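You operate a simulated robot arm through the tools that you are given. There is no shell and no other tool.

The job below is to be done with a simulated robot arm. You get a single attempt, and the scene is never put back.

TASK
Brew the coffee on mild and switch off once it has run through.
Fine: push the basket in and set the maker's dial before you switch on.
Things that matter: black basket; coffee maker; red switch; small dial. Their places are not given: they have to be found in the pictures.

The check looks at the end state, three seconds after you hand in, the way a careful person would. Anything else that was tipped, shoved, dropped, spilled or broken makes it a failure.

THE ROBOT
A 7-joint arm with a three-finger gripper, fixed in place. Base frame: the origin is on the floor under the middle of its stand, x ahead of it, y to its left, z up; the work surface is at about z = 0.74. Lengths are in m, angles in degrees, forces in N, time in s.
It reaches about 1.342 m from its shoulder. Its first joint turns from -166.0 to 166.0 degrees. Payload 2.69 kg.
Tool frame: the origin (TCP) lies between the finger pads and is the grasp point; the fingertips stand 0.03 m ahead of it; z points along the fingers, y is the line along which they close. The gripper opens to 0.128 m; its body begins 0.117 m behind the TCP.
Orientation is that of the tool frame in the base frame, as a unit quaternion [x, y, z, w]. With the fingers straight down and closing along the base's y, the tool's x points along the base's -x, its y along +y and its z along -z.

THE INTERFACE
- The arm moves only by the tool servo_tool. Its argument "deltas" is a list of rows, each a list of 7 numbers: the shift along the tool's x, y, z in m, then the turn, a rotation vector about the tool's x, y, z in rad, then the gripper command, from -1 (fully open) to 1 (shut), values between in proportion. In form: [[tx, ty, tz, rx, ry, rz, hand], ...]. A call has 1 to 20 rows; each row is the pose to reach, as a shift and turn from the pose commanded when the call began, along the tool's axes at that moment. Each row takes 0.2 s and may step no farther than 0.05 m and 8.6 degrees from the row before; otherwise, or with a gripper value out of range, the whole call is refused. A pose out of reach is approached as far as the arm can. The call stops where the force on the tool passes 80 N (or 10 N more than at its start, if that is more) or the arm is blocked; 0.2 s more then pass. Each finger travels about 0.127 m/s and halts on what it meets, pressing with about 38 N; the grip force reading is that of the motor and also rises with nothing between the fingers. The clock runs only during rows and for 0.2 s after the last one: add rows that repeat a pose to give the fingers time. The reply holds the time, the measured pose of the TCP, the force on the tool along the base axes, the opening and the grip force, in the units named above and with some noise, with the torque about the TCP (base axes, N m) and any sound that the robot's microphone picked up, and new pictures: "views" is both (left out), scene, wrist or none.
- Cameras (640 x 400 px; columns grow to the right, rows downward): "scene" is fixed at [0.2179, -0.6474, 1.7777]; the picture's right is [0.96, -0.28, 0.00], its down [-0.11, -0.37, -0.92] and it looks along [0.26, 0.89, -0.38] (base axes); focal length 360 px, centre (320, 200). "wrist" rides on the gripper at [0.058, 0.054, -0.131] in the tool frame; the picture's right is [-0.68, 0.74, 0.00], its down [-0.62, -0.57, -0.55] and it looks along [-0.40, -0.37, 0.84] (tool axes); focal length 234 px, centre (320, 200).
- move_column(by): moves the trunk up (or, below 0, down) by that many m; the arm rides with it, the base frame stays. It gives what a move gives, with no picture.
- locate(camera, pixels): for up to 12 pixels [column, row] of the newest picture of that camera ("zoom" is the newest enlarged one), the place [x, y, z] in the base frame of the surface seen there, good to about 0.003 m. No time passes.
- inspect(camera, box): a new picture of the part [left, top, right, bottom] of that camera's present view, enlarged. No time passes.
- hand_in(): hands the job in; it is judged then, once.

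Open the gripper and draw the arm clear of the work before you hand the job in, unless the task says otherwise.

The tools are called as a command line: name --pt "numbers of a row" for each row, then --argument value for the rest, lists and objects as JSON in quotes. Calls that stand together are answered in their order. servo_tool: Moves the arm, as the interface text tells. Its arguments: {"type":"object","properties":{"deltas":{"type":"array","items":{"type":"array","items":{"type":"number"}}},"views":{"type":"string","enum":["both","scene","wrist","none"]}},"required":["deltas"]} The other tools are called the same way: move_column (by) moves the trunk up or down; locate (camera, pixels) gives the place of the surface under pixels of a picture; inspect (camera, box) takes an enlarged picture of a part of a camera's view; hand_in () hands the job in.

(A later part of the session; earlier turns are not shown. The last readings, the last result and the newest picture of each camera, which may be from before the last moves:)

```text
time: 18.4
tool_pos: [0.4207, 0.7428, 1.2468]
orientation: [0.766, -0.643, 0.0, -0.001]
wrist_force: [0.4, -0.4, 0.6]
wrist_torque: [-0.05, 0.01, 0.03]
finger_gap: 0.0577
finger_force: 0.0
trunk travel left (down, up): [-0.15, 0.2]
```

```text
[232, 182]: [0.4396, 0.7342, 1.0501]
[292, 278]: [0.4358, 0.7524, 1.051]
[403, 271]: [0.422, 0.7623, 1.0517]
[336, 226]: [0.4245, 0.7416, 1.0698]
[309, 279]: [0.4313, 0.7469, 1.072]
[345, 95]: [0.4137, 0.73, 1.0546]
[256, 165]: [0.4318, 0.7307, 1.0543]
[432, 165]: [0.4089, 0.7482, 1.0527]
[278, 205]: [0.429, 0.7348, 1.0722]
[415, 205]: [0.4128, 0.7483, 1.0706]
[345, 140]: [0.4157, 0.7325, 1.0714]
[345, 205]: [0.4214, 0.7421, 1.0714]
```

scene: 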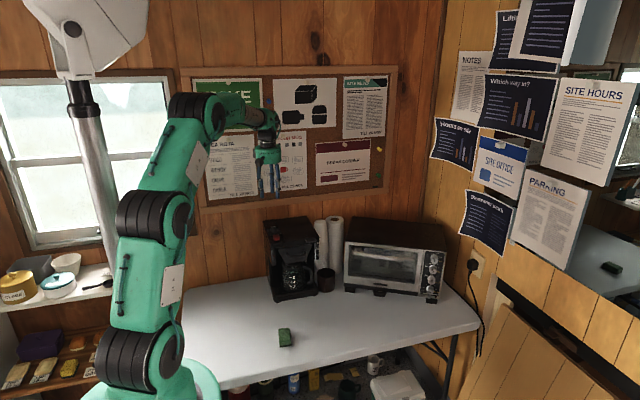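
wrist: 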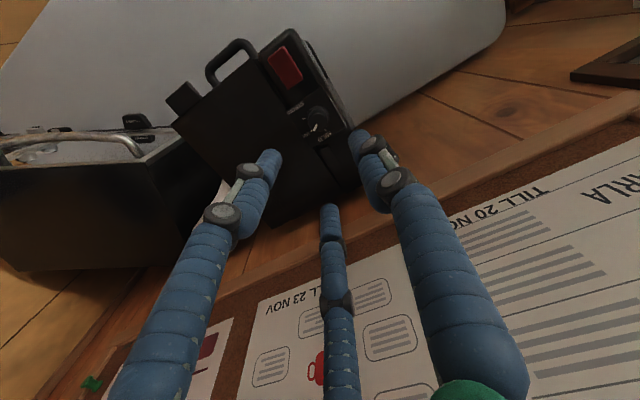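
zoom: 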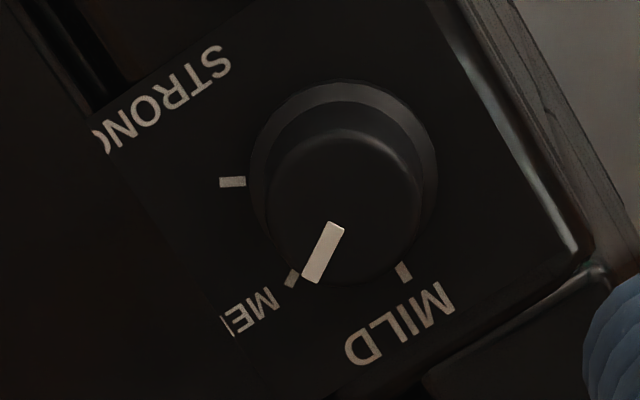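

The circle through the ticks gives a dial centre of about (0.420, 0.742), right under the TCP, with MEDIUM near 30° and MILD near 80°. I descend with the fingers open to z≈1.087 around the knob.

servo_tool --pt "0 0 0.045 0 0 0 0.1" --pt "0 0 0.085 0 0 0 0.1" --pt "0 0 0.115 0 0 0 0.1" --pt "0 0 0.135 0 0 0 0.1" --pt "0 0 0.15 0 0 0 0.1" --pt "0 0 0.159 0 0 0 0.1"

inspect --camera "scene" --box '[250, 200, 310, 250]'

inspect --camera "wrist" --box '[230, 100, 410, 250]'

```text
time: 19.8
tool_pos: [0.4178, 0.7415, 1.0854]
orientation: [0.766, -0.643, 0.001, 0.0]
wrist_force: [-0.2, -0.9, -0.4]
wrist_torque: [0.0, 0.03, 0.01]
finger_gap: 0.0575
finger_force: 0.1
trunk travel left (down, up): [-0.15, 0.2]
```

scene: 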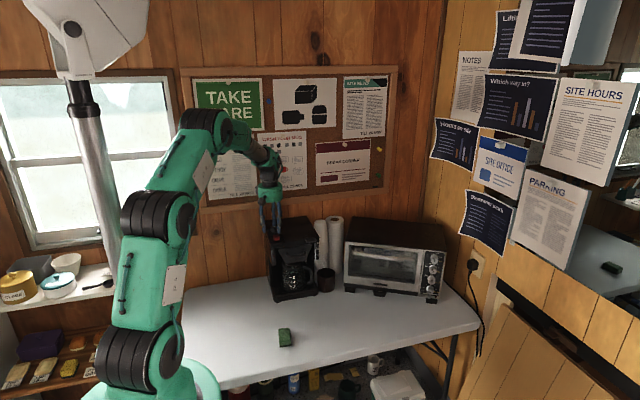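
wrist: 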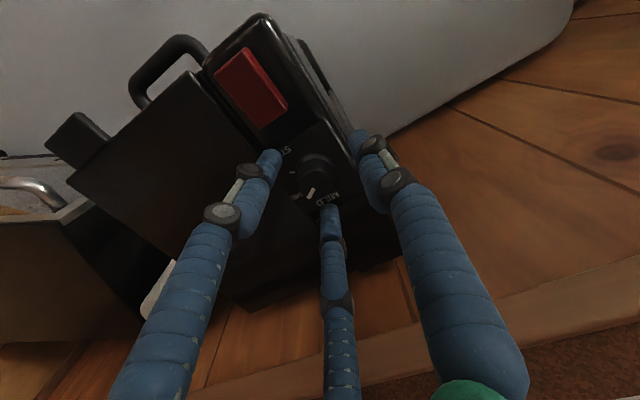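

```text
8.00 times, centred on (280, 225) of scene
```

zoom: 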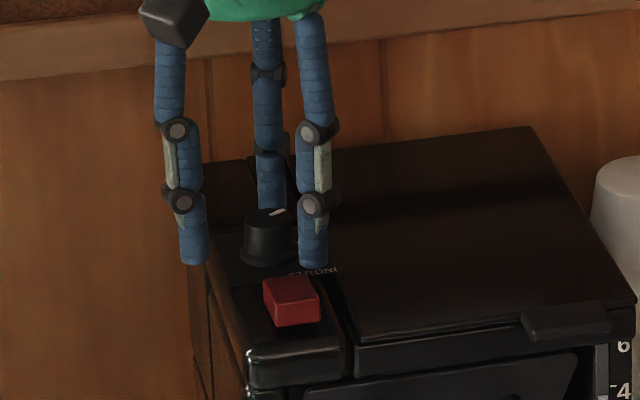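

```text
2.67 times, centred on (320, 175) of wrist
```

zoom: 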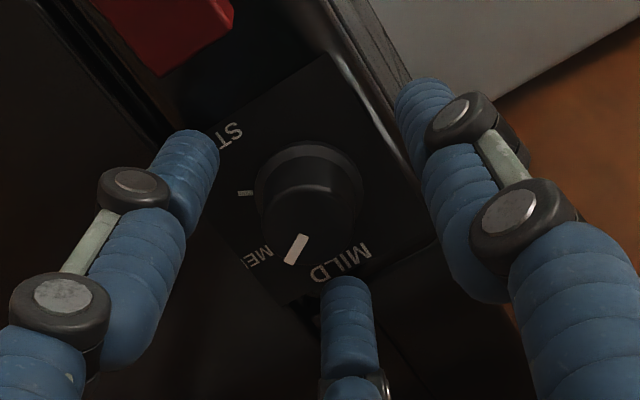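

The fingers surround the knob evenly in the wrist zoom, tips just above the panel. I shift 2 mm in +x to centre and close the fingers onto the knob.

servo_tool --pt "0 -0.002 0 0 0 0 0.2" --pt "0 -0.002 0 0 0 0 0.4" --pt "0 -0.002 0 0 0 0 0.6" --pt "0 -0.002 0 0 0 0 0.75" --pt "0 -0.002 0 0 0 0 0.75"

inspect --camera "wrist" --box '[230, 100, 410, 250]'

```text
time: 21.0
tool_pos: [0.4217, 0.7432, 1.0868]
orientation: [0.766, -0.643, 0.001, 0.0]
wrist_force: [1.4, 1.8, -0.6]
wrist_torque: [0.04, -0.07, 0.01]
finger_gap: 0.0284
finger_force: 9.1
trunk travel left (down, up): [-0.15, 0.2]
```

scene: 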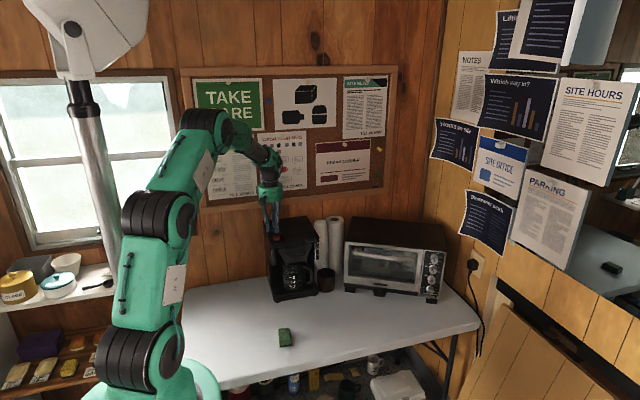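
wrist: 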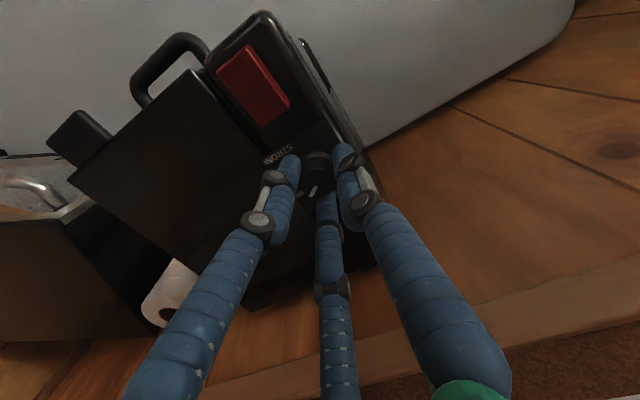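

```text
2.67 times, centred on (320, 175) of wrist
```

zoom: 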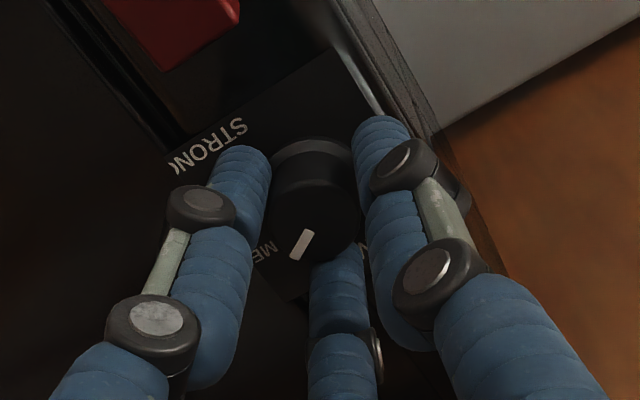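

The knob is gripped (gap 0.0284, 9 N). I turn counter-clockwise (seen from above) about 25° first and check that the pointer follows.

servo_tool --pt "0 0 0 0 0 -0.11 0.75" --pt "0 0 0 0 0 -0.22 0.75" --pt "0 0 0 0 0 -0.33 0.75" --pt "0 0 0 0 0 -0.44 0.75" --views "wrist"

inspect --camera "wrist" --box '[230, 100, 410, 250]'

inspect --camera "scene" --box '[250, 205, 310, 255]'

```text
time: 22.0
tool_pos: [0.4214, 0.7409, 1.0872]
orientation: [0.888, -0.46, 0.0, 0.001]
wrist_force: [6.5, -3.3, -6.6]
wrist_torque: [-0.09, -0.16, -0.02]
finger_gap: 0.0282
finger_force: 9.2
trunk travel left (down, up): [-0.15, 0.2]
```

wrist: 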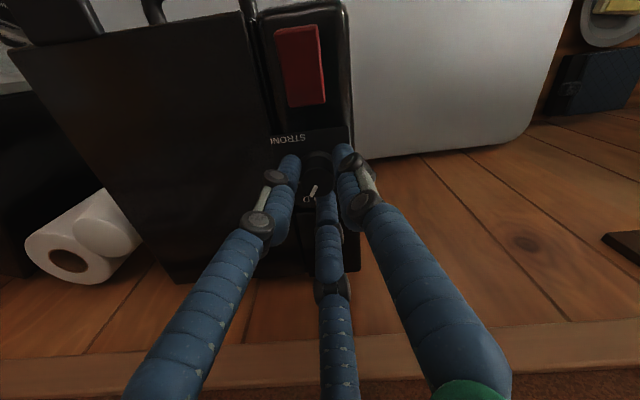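

```text
2.67 times, centred on (320, 175) of wrist
```

zoom: 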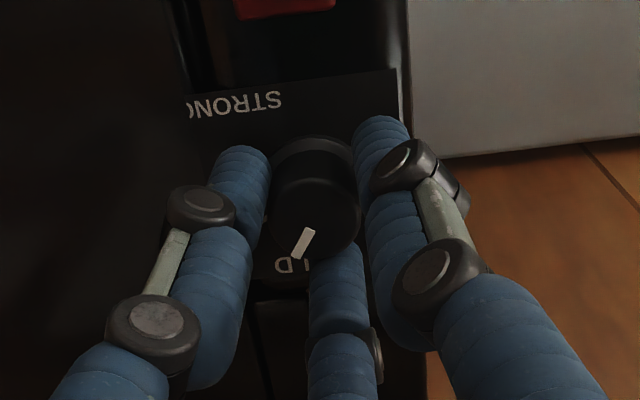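

```text
8.00 times, centred on (280, 230) of scene
```

zoom: 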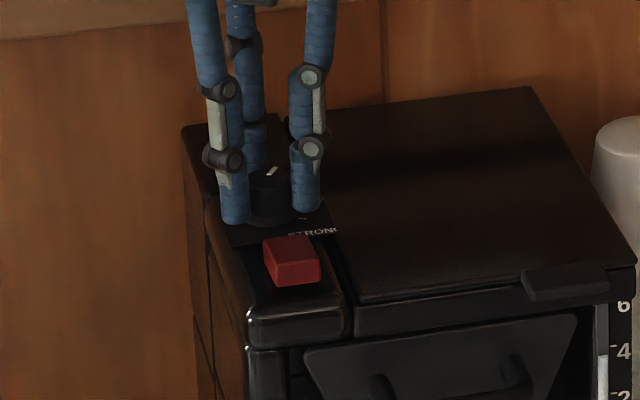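

The pointer follows the fingers exactly, so the knob has turned about 25°. I turn another ~24°.

servo_tool --pt "0 0 0 0 0 -0.11 0.75" --pt "0 0 0 0 0 -0.22 0.75" --pt "0 0 0 0 0 -0.33 0.75" --pt "0 0 0 0 0 -0.43 0.75" --views "wrist"

inspect --camera "wrist" --box '[230, 100, 410, 250]'

inspect --camera "scene" --box '[250, 205, 310, 255]'

```text
time: 23.0
tool_pos: [0.4219, 0.7432, 1.0875]
orientation: [0.966, -0.259, 0.0, -0.001]
wrist_force: [18.4, -0.2, -1.1]
wrist_torque: [0.13, -0.5, 0.01]
finger_gap: 0.0281
finger_force: 9.0
trunk travel left (down, up): [-0.15, 0.2]
```

wrist: 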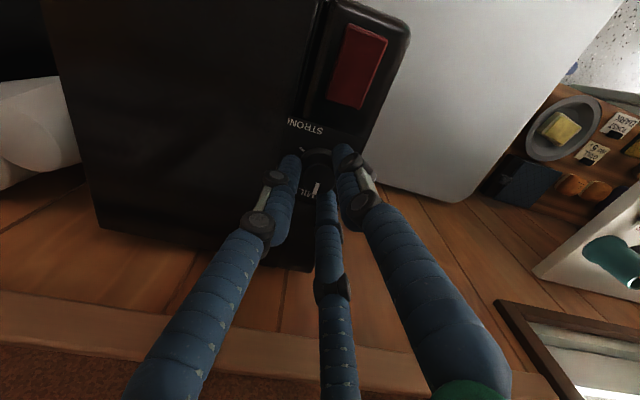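

```text
2.67 times, centred on (320, 175) of wrist
```

zoom: 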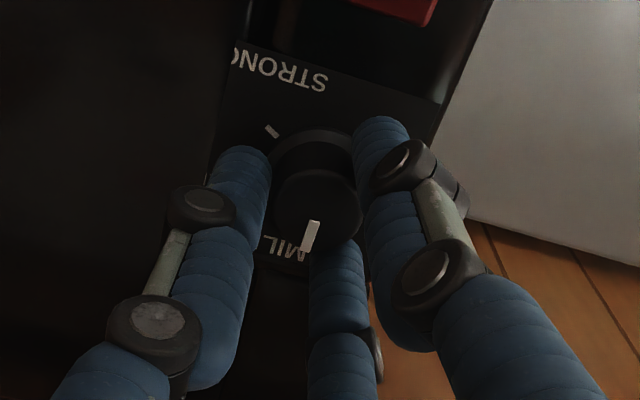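

```text
8.00 times, centred on (280, 230) of scene
```

zoom: 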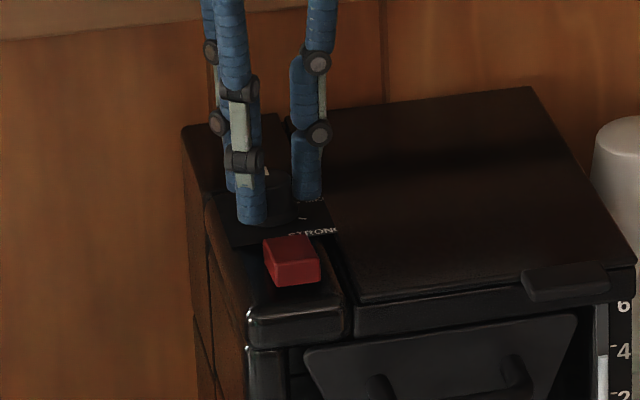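

There's 18 N sideways force and the pointer has slipped a little against the fingers, so the dial may be at its end. I open the fingers to release and check the dial.

servo_tool --pt "0 0 0 0 0 0 0.5" --pt "0 0 0 0 0 0 0.25" --pt "0 0 0 0 0 0 0.1" --pt "0 0 -0.02 0 0 0 0.1" --pt "0 0 -0.06 0 0 0 0.1"

inspect --camera "wrist" --box '[275, 90, 365, 160]'

```text
time: 24.2
tool_pos: [0.4214, 0.7431, 1.148]
orientation: [0.965, -0.261, 0.001, 0.0]
wrist_force: [-0.2, -0.1, -0.3]
wrist_torque: [0.05, -0.02, -0.02]
finger_gap: 0.0577
finger_force: 0.1
trunk travel left (down, up): [-0.15, 0.2]
```

scene: 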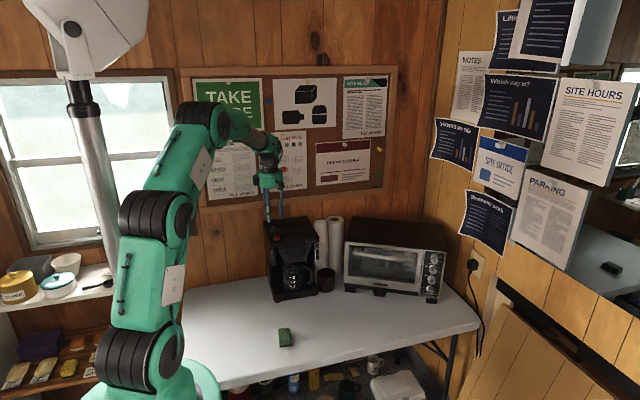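
wrist: 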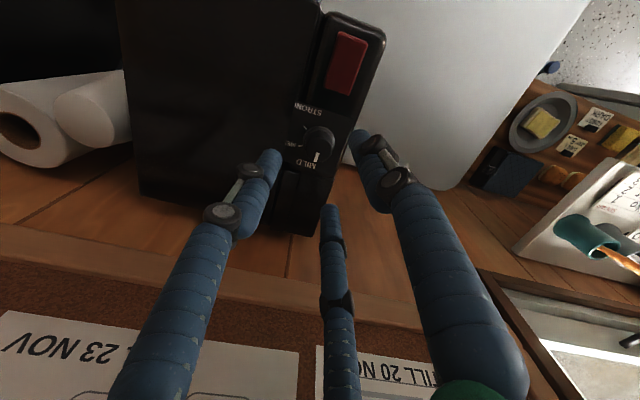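

```text
5.71 times, centred on (320, 125) of wrist
```

zoom: 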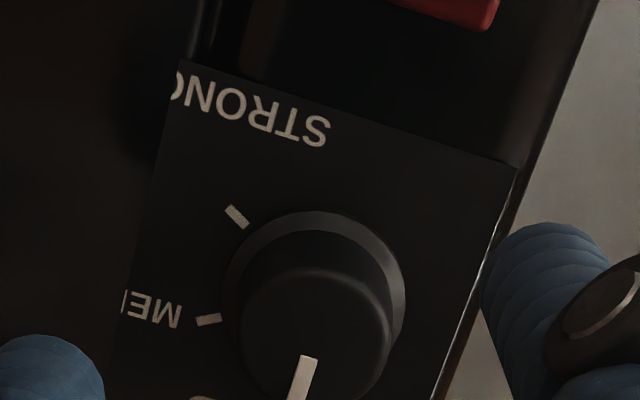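

The pointer is now directed toward the MILD side; I shift the zoom down to see the MILD tick.

inspect --camera "wrist" --box '[285, 115, 355, 185]'

```text
5.71 times, centred on (320, 150) of wrist
```

zoom: 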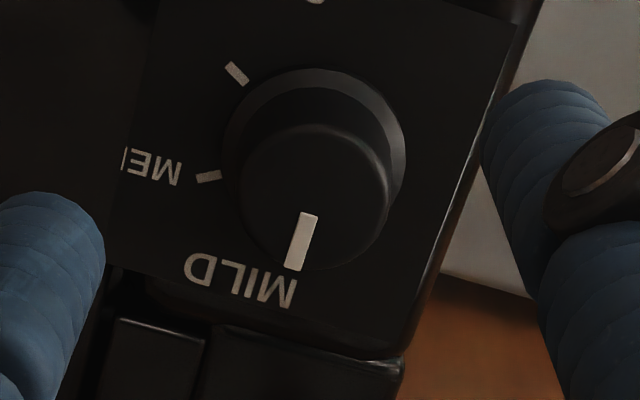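

The MILD tick is hidden behind the knob from here. I rise and turn the tool back to the earlier viewpoint from which all ticks were visible.

servo_tool --pt "0 0 -0.03 0 0 0.14 0.1" --pt "0 0 -0.06 0 0 0.28 0.1" --pt "0 0 -0.09 0 0 0.42 0.1" --pt "0 0 -0.1 0 0 0.56 0.1" --pt "0 0 -0.1 0 0 0.7 0.1" --pt "0 0 -0.1 0 0 0.84 0.1" --pt "0 0 -0.1 0 0 0.87 0.1" --pt "0 0 -0.1 0 0 0.87 0.1" --views "wrist"

inspect --camera "wrist" --box '[297, 96, 333, 146]'

```text
time: 26.0
tool_pos: [0.4196, 0.7442, 1.247]
orientation: [0.766, -0.643, 0.0, 0.0]
wrist_force: [-0.2, 0.1, 0.5]
wrist_torque: [0.01, 0.05, 0.01]
finger_gap: 0.0577
finger_force: 0.1
trunk travel left (down, up): [-0.15, 0.2]
```

wrist: 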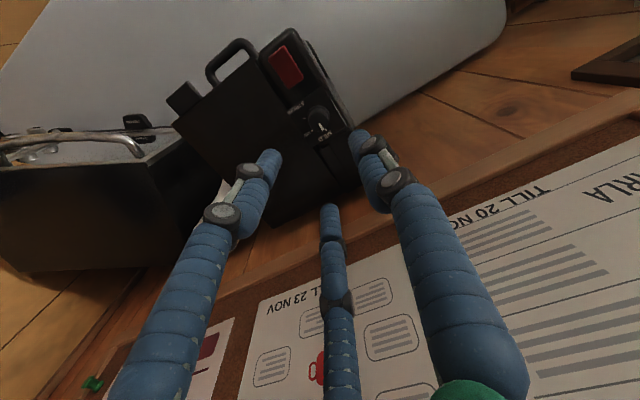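

```text
8.00 times, centred on (315, 121) of wrist
```

zoom: 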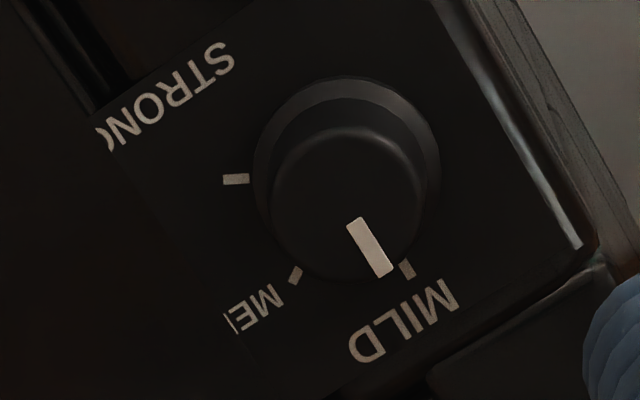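

By projecting pixels, the pointer now points at ~90° and the MILD tick sits at ~91° from the dial centre, so the dial is on MILD (it snapped into its detent). Next I examine the red switch closely.

inspect --camera "wrist" --box '[262, 35, 318, 95]'

locate --camera "zoom" --pixels '[[200, 120], [250, 90], [300, 160], [350, 260], [400, 230], [330, 300], [270, 200], [320, 200]]'

inspect --camera "scene" --box '[262, 220, 302, 252]'

```text
6.67 times, centred on (290, 65) of wrist
```

zoom: 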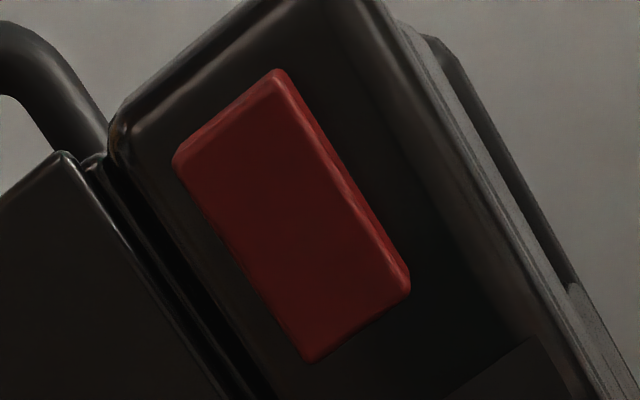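

```text
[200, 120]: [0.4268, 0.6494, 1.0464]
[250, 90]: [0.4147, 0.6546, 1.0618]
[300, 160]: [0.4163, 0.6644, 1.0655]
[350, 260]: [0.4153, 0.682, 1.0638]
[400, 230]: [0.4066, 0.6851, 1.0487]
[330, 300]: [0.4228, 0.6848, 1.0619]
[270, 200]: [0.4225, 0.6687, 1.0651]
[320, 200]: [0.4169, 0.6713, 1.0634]
```

```text
12.50 times, centred on (282, 236) of scene
```

zoom: 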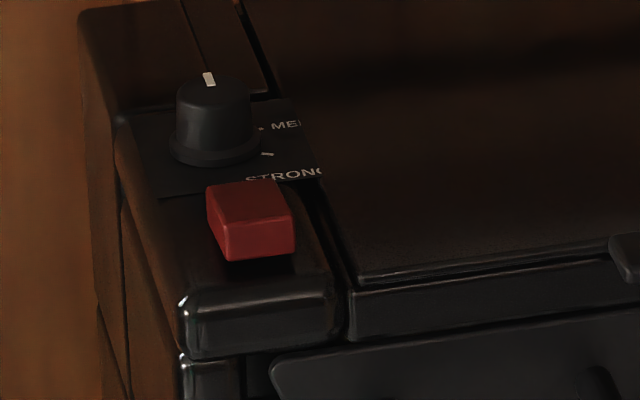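

The switch top seems tilted like a rocker (front higher). I measure several points along its length to find the tilt.

inspect --camera "wrist" --box '[262, 35, 318, 95]'

locate --camera "zoom" --pixels '[[225, 135], [235, 150], [245, 165], [230, 145], [240, 140], [250, 150], [340, 300], [330, 310], [350, 290], [335, 320], [320, 330], [360, 300]]'

locate --camera "zoom" --pixels '[[195, 160], [265, 100], [220, 130], [240, 120], [215, 165], [250, 120], [390, 290], [320, 345], [345, 325], [370, 300], [300, 330], [380, 280]]'

```text
6.67 times, centred on (290, 65) of wrist
```

zoom: 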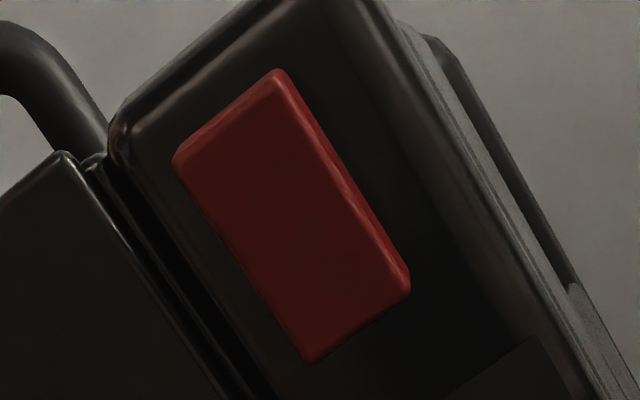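

```text
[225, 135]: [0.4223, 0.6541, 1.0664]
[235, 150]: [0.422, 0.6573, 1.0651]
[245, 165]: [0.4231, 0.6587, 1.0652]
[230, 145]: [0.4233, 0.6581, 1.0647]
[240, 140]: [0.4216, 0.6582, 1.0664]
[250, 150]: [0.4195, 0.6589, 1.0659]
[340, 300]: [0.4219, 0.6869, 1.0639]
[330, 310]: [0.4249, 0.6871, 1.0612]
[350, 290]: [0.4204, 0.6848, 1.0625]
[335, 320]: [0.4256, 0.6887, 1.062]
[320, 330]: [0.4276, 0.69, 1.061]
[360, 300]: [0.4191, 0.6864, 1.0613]
```

```text
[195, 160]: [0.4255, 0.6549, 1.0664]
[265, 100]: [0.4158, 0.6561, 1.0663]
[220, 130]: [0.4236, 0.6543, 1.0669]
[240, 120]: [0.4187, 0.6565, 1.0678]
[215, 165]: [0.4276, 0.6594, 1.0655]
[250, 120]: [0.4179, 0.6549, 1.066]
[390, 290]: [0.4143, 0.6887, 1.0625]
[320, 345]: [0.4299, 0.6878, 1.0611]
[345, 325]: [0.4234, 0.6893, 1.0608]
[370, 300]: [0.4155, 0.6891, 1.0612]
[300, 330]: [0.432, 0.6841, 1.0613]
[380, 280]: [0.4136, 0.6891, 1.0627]
```

The front end of the red switch is at z≈1.066 and the back at ≈1.0615: a rocker whose front is raised, so pressing the front (y≈0.657) should switch on. With fingers closed I move above it and stop ~2 cm over the front end.

servo_tool --pt "0.022 0.0033 0 0 0 0 0.5" --pt "0.0435 0.0066 0 0 0 0 1" --pt "0.065 0.01 0 0 0 0 1" --pt "0.087 0.0133 0 0 0 0 1" --pt "0.087 0.0133 0.045 0 0 0 1" --pt "0.087 0.0133 0.085 0 0 0 1" --pt "0.087 0.0133 0.115 0 0 0 1" --pt "0.087 0.0133 0.132 0 0 0 1" --pt "0.087 0.0133 0.132 0 0 0 1"

inspect --camera "scene" --box '[255, 205, 315, 255]'

inspect --camera "wrist" --box '[240, 80, 400, 230]'

```text
time: 28.0
tool_pos: [0.4218, 0.654, 1.1153]
orientation: [0.766, -0.643, 0.001, 0.0]
wrist_force: [-0.5, -0.9, 0.1]
wrist_torque: [-0.03, 0.01, -0.03]
finger_gap: 0.0021
finger_force: 31.7
trunk travel left (down, up): [-0.15, 0.2]
```

scene: 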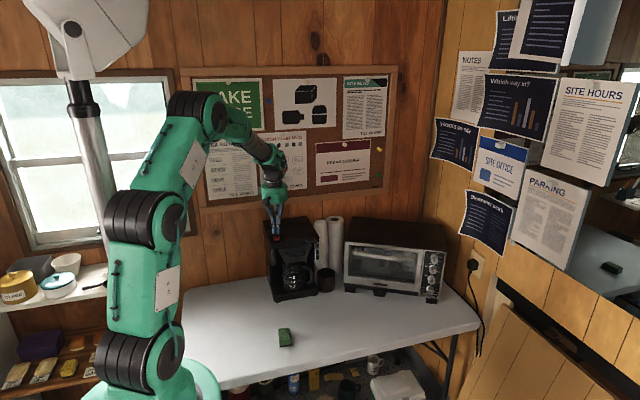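
wrist: 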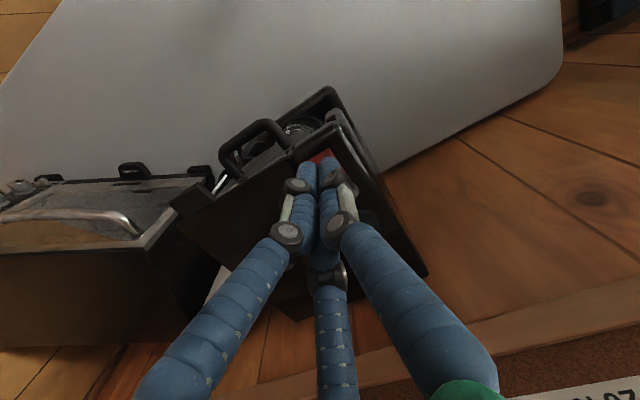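

```text
8.00 times, centred on (285, 230) of scene
```

zoom: 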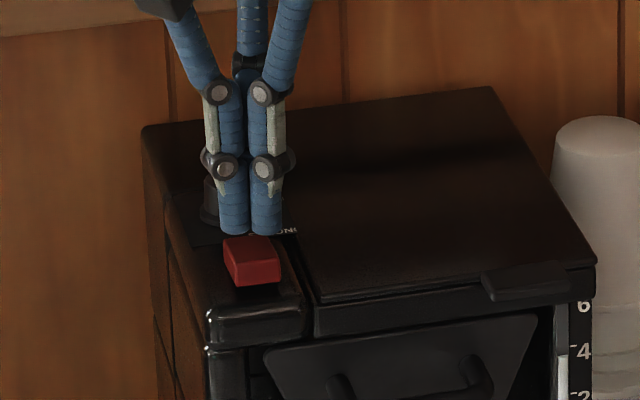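

```text
2.67 times, centred on (320, 155) of wrist
```

zoom: 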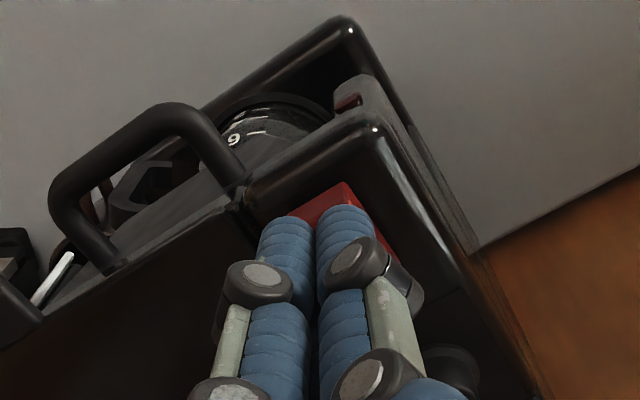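

The fingers are above the switch's front part. I verify the fingertip positions before pressing.

locate --camera "zoom" --pixels '[[285, 222], [345, 212], [280, 250], [345, 240], [325, 195], [350, 195], [390, 240]]'

locate --camera "scene" --pixels '[[274, 228], [278, 228], [274, 226], [278, 226]]'

```text
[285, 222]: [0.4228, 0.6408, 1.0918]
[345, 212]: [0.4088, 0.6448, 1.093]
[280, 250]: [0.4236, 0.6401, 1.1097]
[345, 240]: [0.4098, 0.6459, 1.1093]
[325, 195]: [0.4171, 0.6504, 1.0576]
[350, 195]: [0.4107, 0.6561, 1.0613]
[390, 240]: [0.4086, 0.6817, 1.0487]
```

```text
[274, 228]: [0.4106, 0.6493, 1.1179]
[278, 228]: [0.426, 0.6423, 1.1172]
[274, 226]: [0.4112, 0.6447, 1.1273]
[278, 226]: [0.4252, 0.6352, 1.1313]
```

To have two fingertips land side by side on the front end only, I rotate the tool 40° in place (still ~2 cm above the switch).

servo_tool --pt "0 0 0 0 0 0.14 1" --pt "0 0 0 0 0 0.28 1" --pt "0 0 0 0 0 0.42 1" --pt "0 0 0 0 0 0.56 1" --pt "0 0 0 0 0 0.698 1" --pt "0 0 0 0 0 0.698 1"

inspect --camera "wrist" --box '[240, 80, 400, 230]'

```text
time: 29.4
tool_pos: [0.4219, 0.6551, 1.1168]
orientation: [-0.5, 0.866, 0.001, 0.0]
wrist_force: [0.6, 0.5, 0.2]
wrist_torque: [-0.02, 0.04, 0.0]
finger_gap: 0.0018
finger_force: 31.6
trunk travel left (down, up): [-0.15, 0.2]
```

scene: 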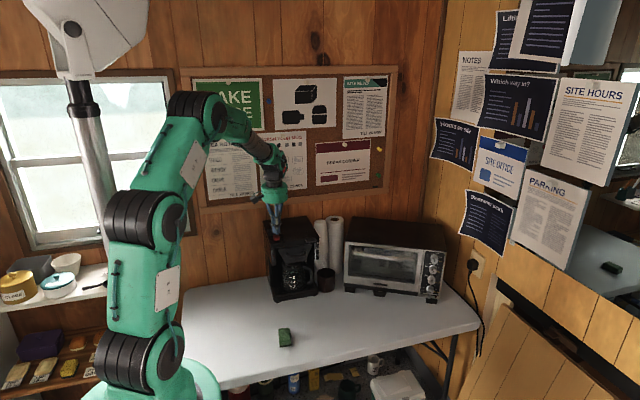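
wrist: 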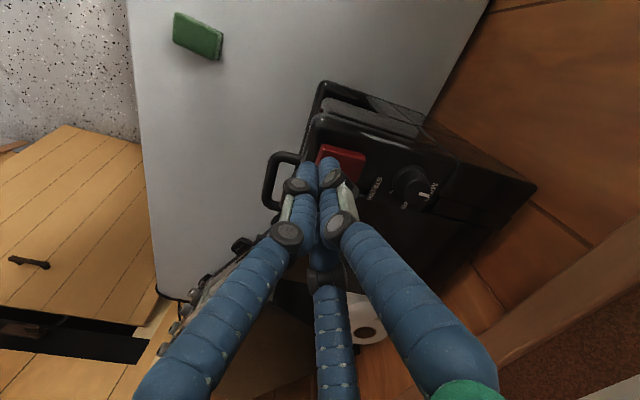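

```text
2.67 times, centred on (320, 155) of wrist
```

zoom: 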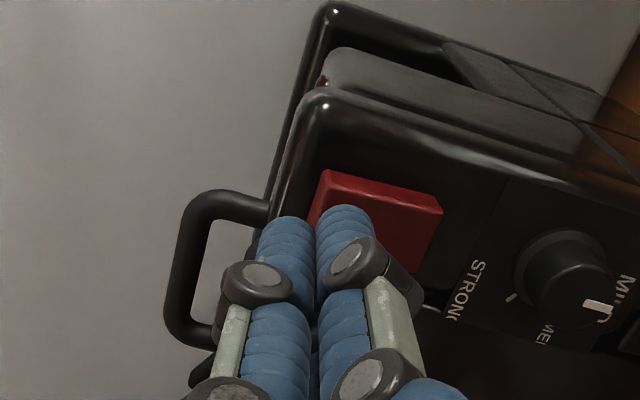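

The tips are above the front half of the switch. I descend close to it, to about 4 mm above.

servo_tool --pt "0 0 0.008 0 0 0 1" --pt "0 0 0.016 0 0 0 1" --pt "0 0 0.018 0 0 0 1" --views "none"

servo_tool --pt "0 0 0.001 0 0 0 1" --pt "0 0 0.002 0 0 0 1" --views "none"

```text
time: 30.2
tool_pos: [0.4249, 0.6559, 1.0971]
orientation: [-0.5, 0.866, 0.0, 0.001]
wrist_force: [0.3, -1.0, 0.4]
wrist_torque: [-0.03, 0.01, 0.01]
finger_gap: 0.0018
finger_force: 31.0
trunk travel left (down, up): [-0.15, 0.2]
```

```text
time: 30.8
tool_pos: [0.4239, 0.6548, 1.095]
orientation: [-0.5, 0.866, 0.001, 0.0]
wrist_force: [0.7, -0.4, 0.2]
wrist_torque: [0.02, 0.02, 0.0]
finger_gap: 0.0022
finger_force: 31.5
trunk travel left (down, up): [-0.15, 0.2]
```

Tips are at z≈1.065 with no contact force yet; I press on in 1 mm steps.

servo_tool --pt "0 0 0.001 0 0 0 1" --pt "0 0 0.002 0 0 0 1" --pt "0 0 0.003 0 0 0 1"

inspect --camera "scene" --box '[255, 215, 315, 265]'

inspect --camera "wrist" --box '[280, 80, 440, 230]'

```text
time: 31.6
tool_pos: [0.4229, 0.6537, 1.0924]
orientation: [-0.5, 0.866, 0.0, 0.0]
wrist_force: [1.2, -0.3, 2.3]
wrist_torque: [-0.01, -0.01, 0.0]
finger_gap: 0.0061
finger_force: 30.9
trunk travel left (down, up): [-0.15, 0.2]
```

scene: 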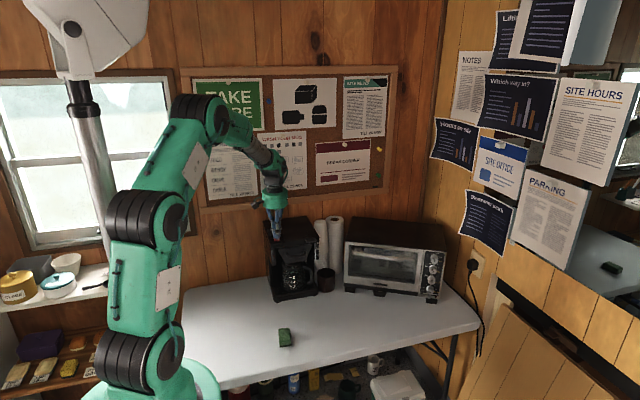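
wrist: 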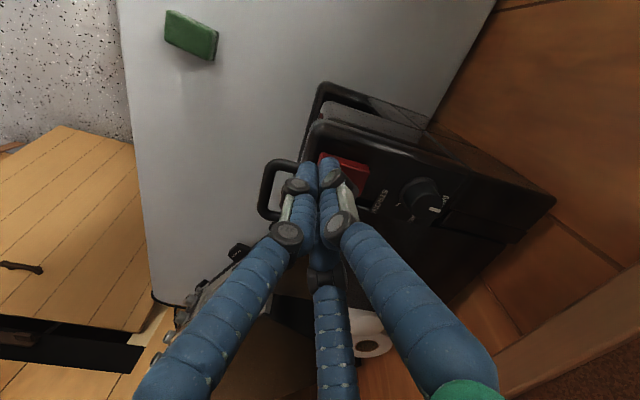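

```text
8.00 times, centred on (285, 240) of scene
```

zoom: 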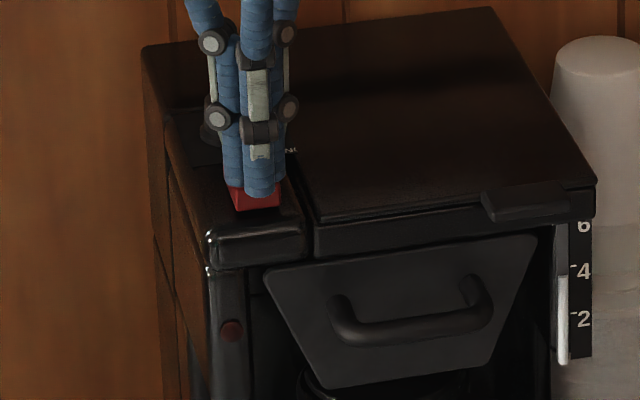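

```text
2.67 times, centred on (360, 155) of wrist
```

zoom: 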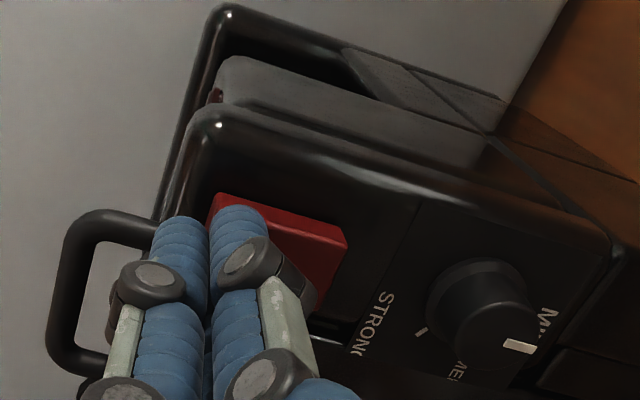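

First contact (2.3 N up); the lamp at zoom (232,330) is still dark. I continue pressing 1 mm at a time.

servo_tool --pt "0 0 0.001 0 0 0 1" --pt "0 0 0.002 0 0 0 1" --views "none"

inspect --camera "scene" --box '[255, 215, 315, 265]'

inspect --camera "wrist" --box '[280, 80, 440, 230]'

```text
time: 32.2
tool_pos: [0.4233, 0.6532, 1.0929]
orientation: [-0.5, 0.866, 0.001, 0.001]
wrist_force: [-3.6, -2.5, 12.4]
wrist_torque: [0.07, 0.11, -0.05]
finger_gap: 0.0062
finger_force: 31.4
trunk travel left (down, up): [-0.15, 0.2]
heard: click
```

```text
8.00 times, centred on (285, 240) of scene
```

zoom: 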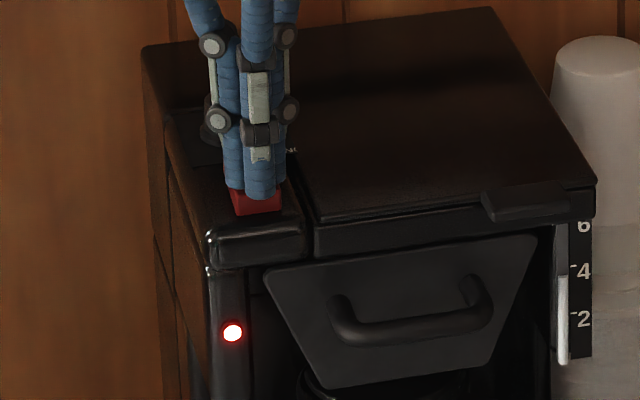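

```text
2.67 times, centred on (360, 155) of wrist
```

zoom: 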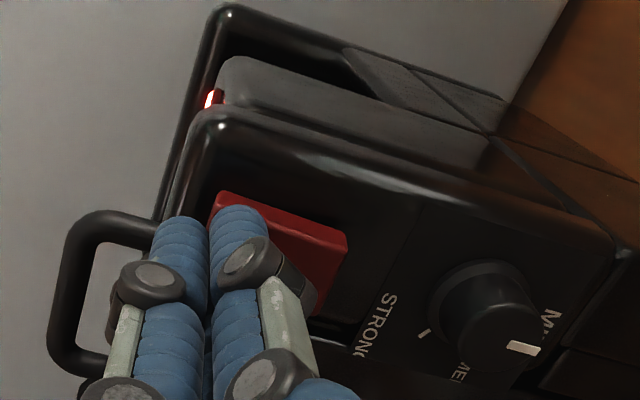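

A click was heard and the indicator lamp is now lit, so the maker is on. I lift off the switch straight up.

servo_tool --pt "0 0 -0.005 0 0 0 1" --pt "0 0 -0.02 0 0 0 1" --pt "0 0 -0.05 0 0 0 1" --pt "0 0 -0.09 0 0 0 1" --pt "0 0 -0.13 0 0 0 1"

inspect --camera "scene" --box '[255, 215, 335, 305]'

inspect --camera "wrist" --box '[300, 80, 420, 180]'

```text
time: 33.4
tool_pos: [0.4231, 0.6527, 1.2203]
orientation: [-0.5, 0.866, 0.0, 0.0]
wrist_force: [0.3, 0.3, -0.7]
wrist_torque: [0.02, 0.01, 0.0]
finger_gap: 0.0021
finger_force: 31.7
trunk travel left (down, up): [-0.15, 0.2]
```

scene: 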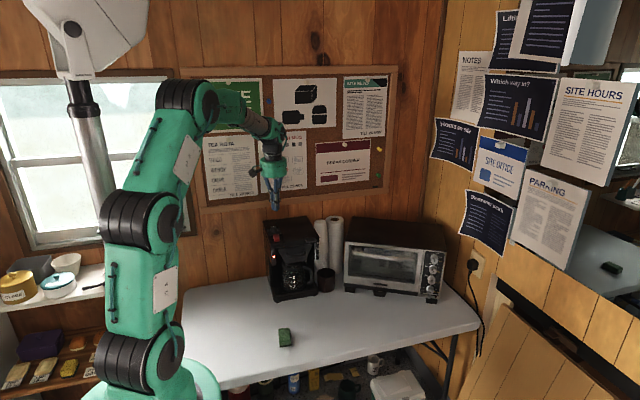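
wrist: 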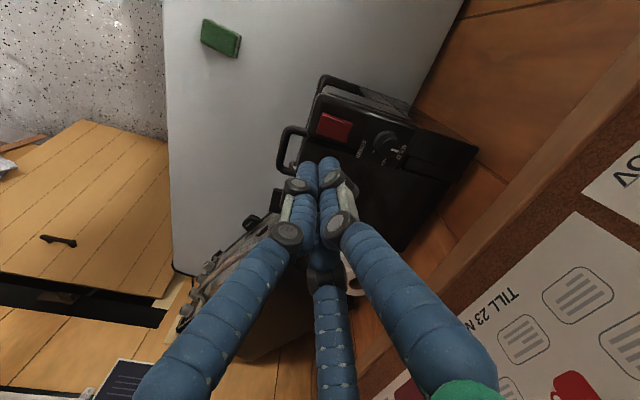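

```text
4.44 times, centred on (295, 260) of scene
```

zoom: 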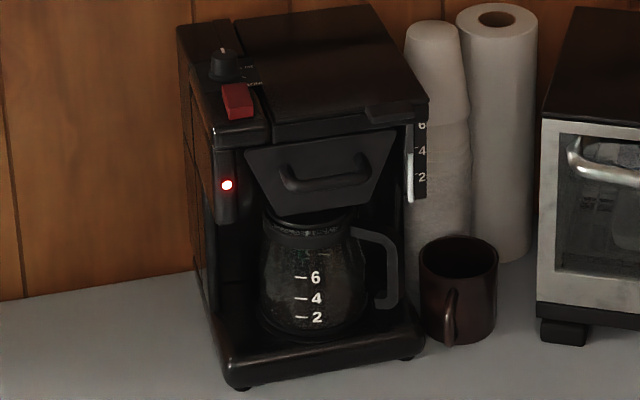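

```text
4.00 times, centred on (360, 130) of wrist
```

zoom: 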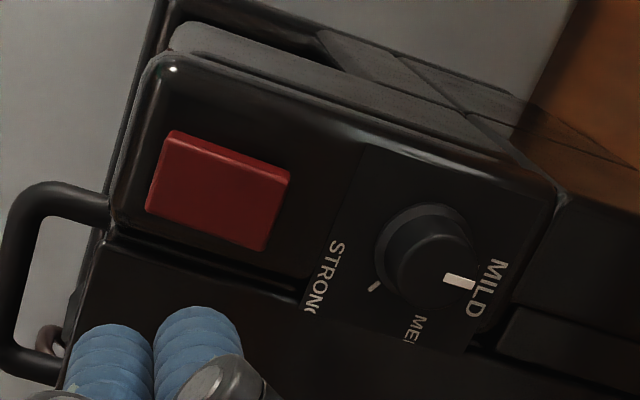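

The lamp is on and the dial's pointer stays on MILD. While it brews I move at height to above the switch's back end with the tool turned for the later off-press, and keep waiting and listening.

servo_tool --pt "-0.004 0.0025 0 0 0 0.131 1" --pt "-0.008 0.005 0 0 0 0.262 1" --pt "-0.012 0.0075 0 0 0 0.393 1" --pt "-0.016 0.01 0 0 0 0.524 1" --pt "-0.02 0.0125 0 0 0 0.655 1" --pt "-0.024 0.015 0 0 0 0.786 1" --pt "-0.028 0.0175 0 0 0 0.917 1" --pt "-0.031 0.0202 0 0 0 1.047 1" --pt "-0.031 0.0202 0 0 0 1.047 1" --pt "-0.031 0.0202 0 0 0 1.047 1" --pt "-0.031 0.0202 0 0 0 1.047 1" --pt "-0.031 0.0202 0 0 0 1.047 1" --pt "-0.031 0.0202 0 0 0 1.047 1" --pt "-0.031 0.0202 0 0 0 1.047 1" --pt "-0.031 0.0202 0 0 0 1.047 1" --pt "-0.031 0.0202 0 0 0 1.047 1" --pt "-0.031 0.0202 0 0 0 1.047 1" --pt "-0.031 0.0202 0 0 0 1.047 1" --pt "-0.031 0.0202 0 0 0 1.047 1" --pt "-0.031 0.0202 0 0 0 1.047 1"

inspect --camera "scene" --box '[255, 215, 335, 305]'

inspect --camera "wrist" --box '[280, 80, 440, 200]'

```text
time: 37.6
tool_pos: [0.4202, 0.6905, 1.2198]
orientation: [0.0, 1.0, 0.0, 0.0]
wrist_force: [0.3, -0.4, 0.6]
wrist_torque: [-0.01, 0.0, 0.03]
finger_gap: 0.0021
finger_force: 31.5
trunk travel left (down, up): [-0.15, 0.2]
```

scene: 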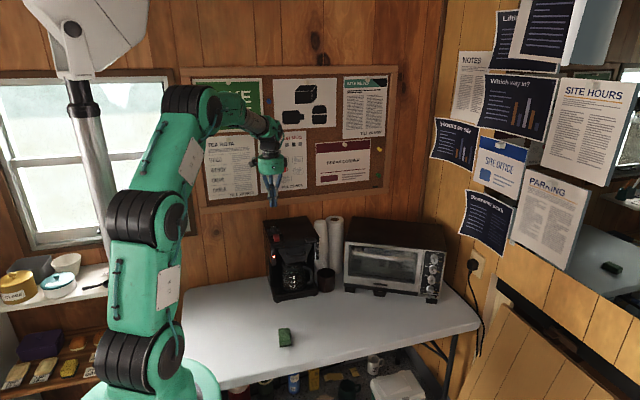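
wrist: 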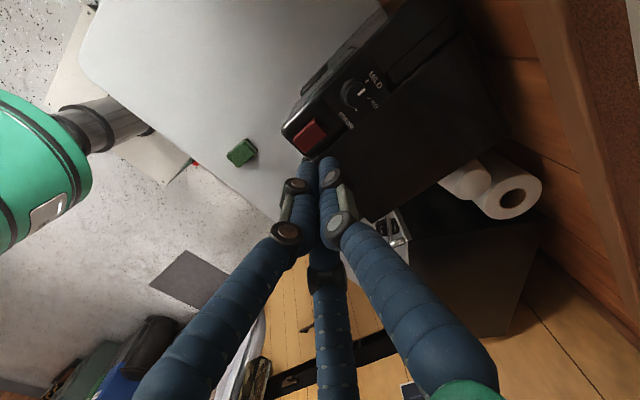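

```text
4.44 times, centred on (295, 260) of scene
```

zoom: 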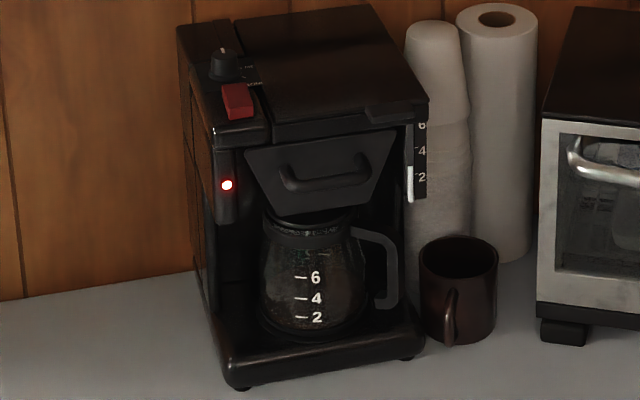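

```text
3.33 times, centred on (360, 140) of wrist
```

zoom: 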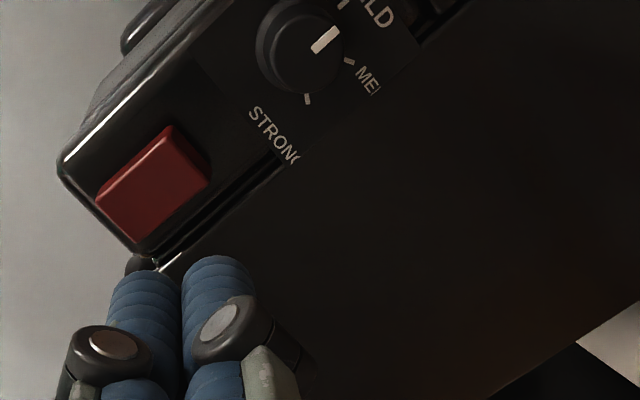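

The pointer deserves a second check from this angle; the lamp is still on and the carafe is not yet filled. I zoom tightly on the dial.

inspect --camera "wrist" --box '[335, 65, 391, 125]'

inspect --camera "scene" --box '[262, 220, 302, 252]'

```text
6.67 times, centred on (363, 95) of wrist
```

zoom: 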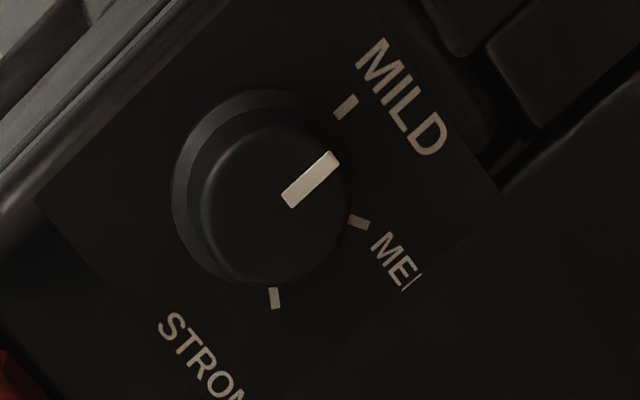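

```text
12.50 times, centred on (282, 236) of scene
```

zoom: 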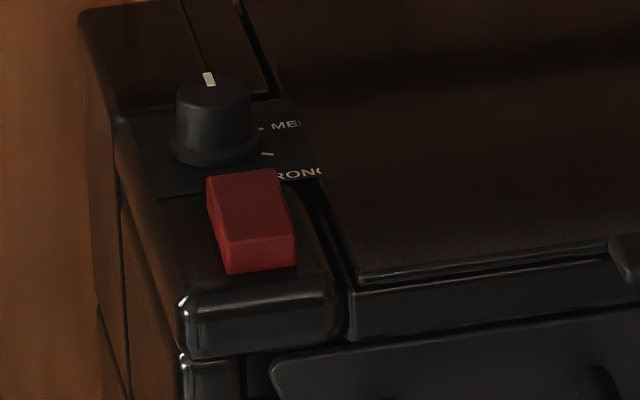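

The pointer direction (−43° in this zoom) matches the MILD tick (−45°), and the rocker's front is down. I keep waiting for the coffee to run through, watching sounds and the carafe.

servo_tool --pt "0 0 0 0 0 0 1" --pt "0 0 0 0 0 0 1" --pt "0 0 0 0 0 0 1" --pt "0 0 0 0 0 0 1" --pt "0 0 0 0 0 0 1" --pt "0 0 0 0 0 0 1" --pt "0 0 0 0 0 0 1" --pt "0 0 0 0 0 0 1" --pt "0 0 0 0 0 0 1" --pt "0 0 0 0 0 0 1" --pt "0 0 0 0 0 0 1" --pt "0 0 0 0 0 0 1" --pt "0 0 0 0 0 0 1" --pt "0 0 0 0 0 0 1" --pt "0 0 0 0 0 0 1" --pt "0 0 0 0 0 0 1" --pt "0 0 0 0 0 0 1" --pt "0 0 0 0 0 0 1" --pt "0 0 0 0 0 0 1" --pt "0 0 0 0 0 0 1" --views "none"

inspect --camera "scene" --box '[270, 235, 320, 295]'

```text
time: 41.8
tool_pos: [0.4197, 0.6924, 1.2203]
orientation: [0.0, 1.0, 0.0, 0.0]
wrist_force: [-0.1, 0.5, 0.6]
wrist_torque: [0.02, 0.04, 0.03]
finger_gap: 0.0021
finger_force: 31.0
trunk travel left (down, up): [-0.15, 0.2]
```

```text
6.67 times, centred on (295, 265) of scene
```

zoom: 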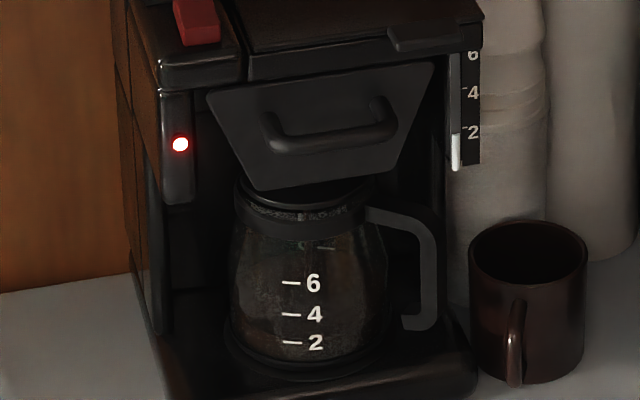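

The water gauge has dropped to about 2 (white column at zoom (457,150)), lamp still lit. I wait another 4 s.

servo_tool --pt "0 0 0 0 0 0 1" --pt "0 0 0 0 0 0 1" --pt "0 0 0 0 0 0 1" --pt "0 0 0 0 0 0 1" --pt "0 0 0 0 0 0 1" --pt "0 0 0 0 0 0 1" --pt "0 0 0 0 0 0 1" --pt "0 0 0 0 0 0 1" --pt "0 0 0 0 0 0 1" --pt "0 0 0 0 0 0 1" --pt "0 0 0 0 0 0 1" --pt "0 0 0 0 0 0 1" --pt "0 0 0 0 0 0 1" --pt "0 0 0 0 0 0 1" --pt "0 0 0 0 0 0 1" --pt "0 0 0 0 0 0 1" --pt "0 0 0 0 0 0 1" --pt "0 0 0 0 0 0 1" --pt "0 0 0 0 0 0 1" --pt "0 0 0 0 0 0 1" --views "none"

inspect --camera "scene" --box '[270, 235, 320, 295]'

```text
time: 46.0
tool_pos: [0.4206, 0.6918, 1.22]
orientation: [0.0, 1.0, 0.0, 0.0]
wrist_force: [-0.2, 0.0, -0.8]
wrist_torque: [0.03, -0.01, 0.03]
finger_gap: 0.0021
finger_force: 31.0
trunk travel left (down, up): [-0.15, 0.2]
```

```text
6.67 times, centred on (295, 265) of scene
```

zoom: 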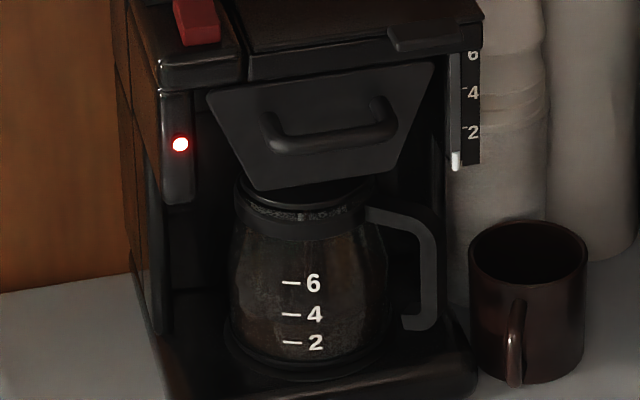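

The gauge is below 2 and still falling (white remnant at zoom (456,160)). I wait another 4 s.

servo_tool --pt "0 0 0 0 0 0 1" --pt "0 0 0 0 0 0 1" --pt "0 0 0 0 0 0 1" --pt "0 0 0 0 0 0 1" --pt "0 0 0 0 0 0 1" --pt "0 0 0 0 0 0 1" --pt "0 0 0 0 0 0 1" --pt "0 0 0 0 0 0 1" --pt "0 0 0 0 0 0 1" --pt "0 0 0 0 0 0 1" --pt "0 0 0 0 0 0 1" --pt "0 0 0 0 0 0 1" --pt "0 0 0 0 0 0 1" --pt "0 0 0 0 0 0 1" --pt "0 0 0 0 0 0 1" --pt "0 0 0 0 0 0 1" --pt "0 0 0 0 0 0 1" --pt "0 0 0 0 0 0 1" --pt "0 0 0 0 0 0 1" --pt "0 0 0 0 0 0 1" --views "none"

inspect --camera "scene" --box '[270, 235, 320, 295]'

```text
time: 50.2
tool_pos: [0.4202, 0.6914, 1.2216]
orientation: [0.0, 1.0, 0.0, 0.0]
wrist_force: [0.2, 0.4, -0.2]
wrist_torque: [0.02, 0.03, -0.02]
finger_gap: 0.002
finger_force: 30.9
trunk travel left (down, up): [-0.15, 0.2]
```

```text
6.67 times, centred on (295, 265) of scene
```

zoom: 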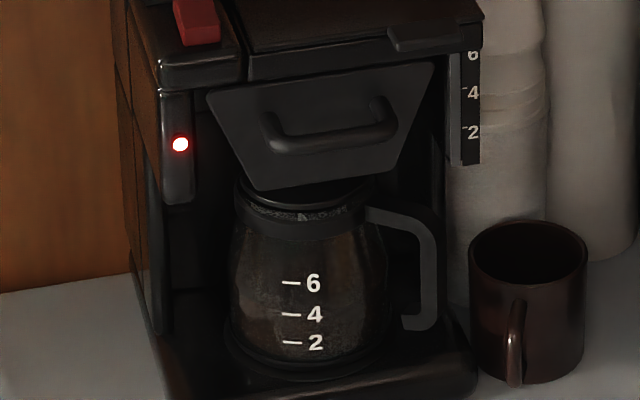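

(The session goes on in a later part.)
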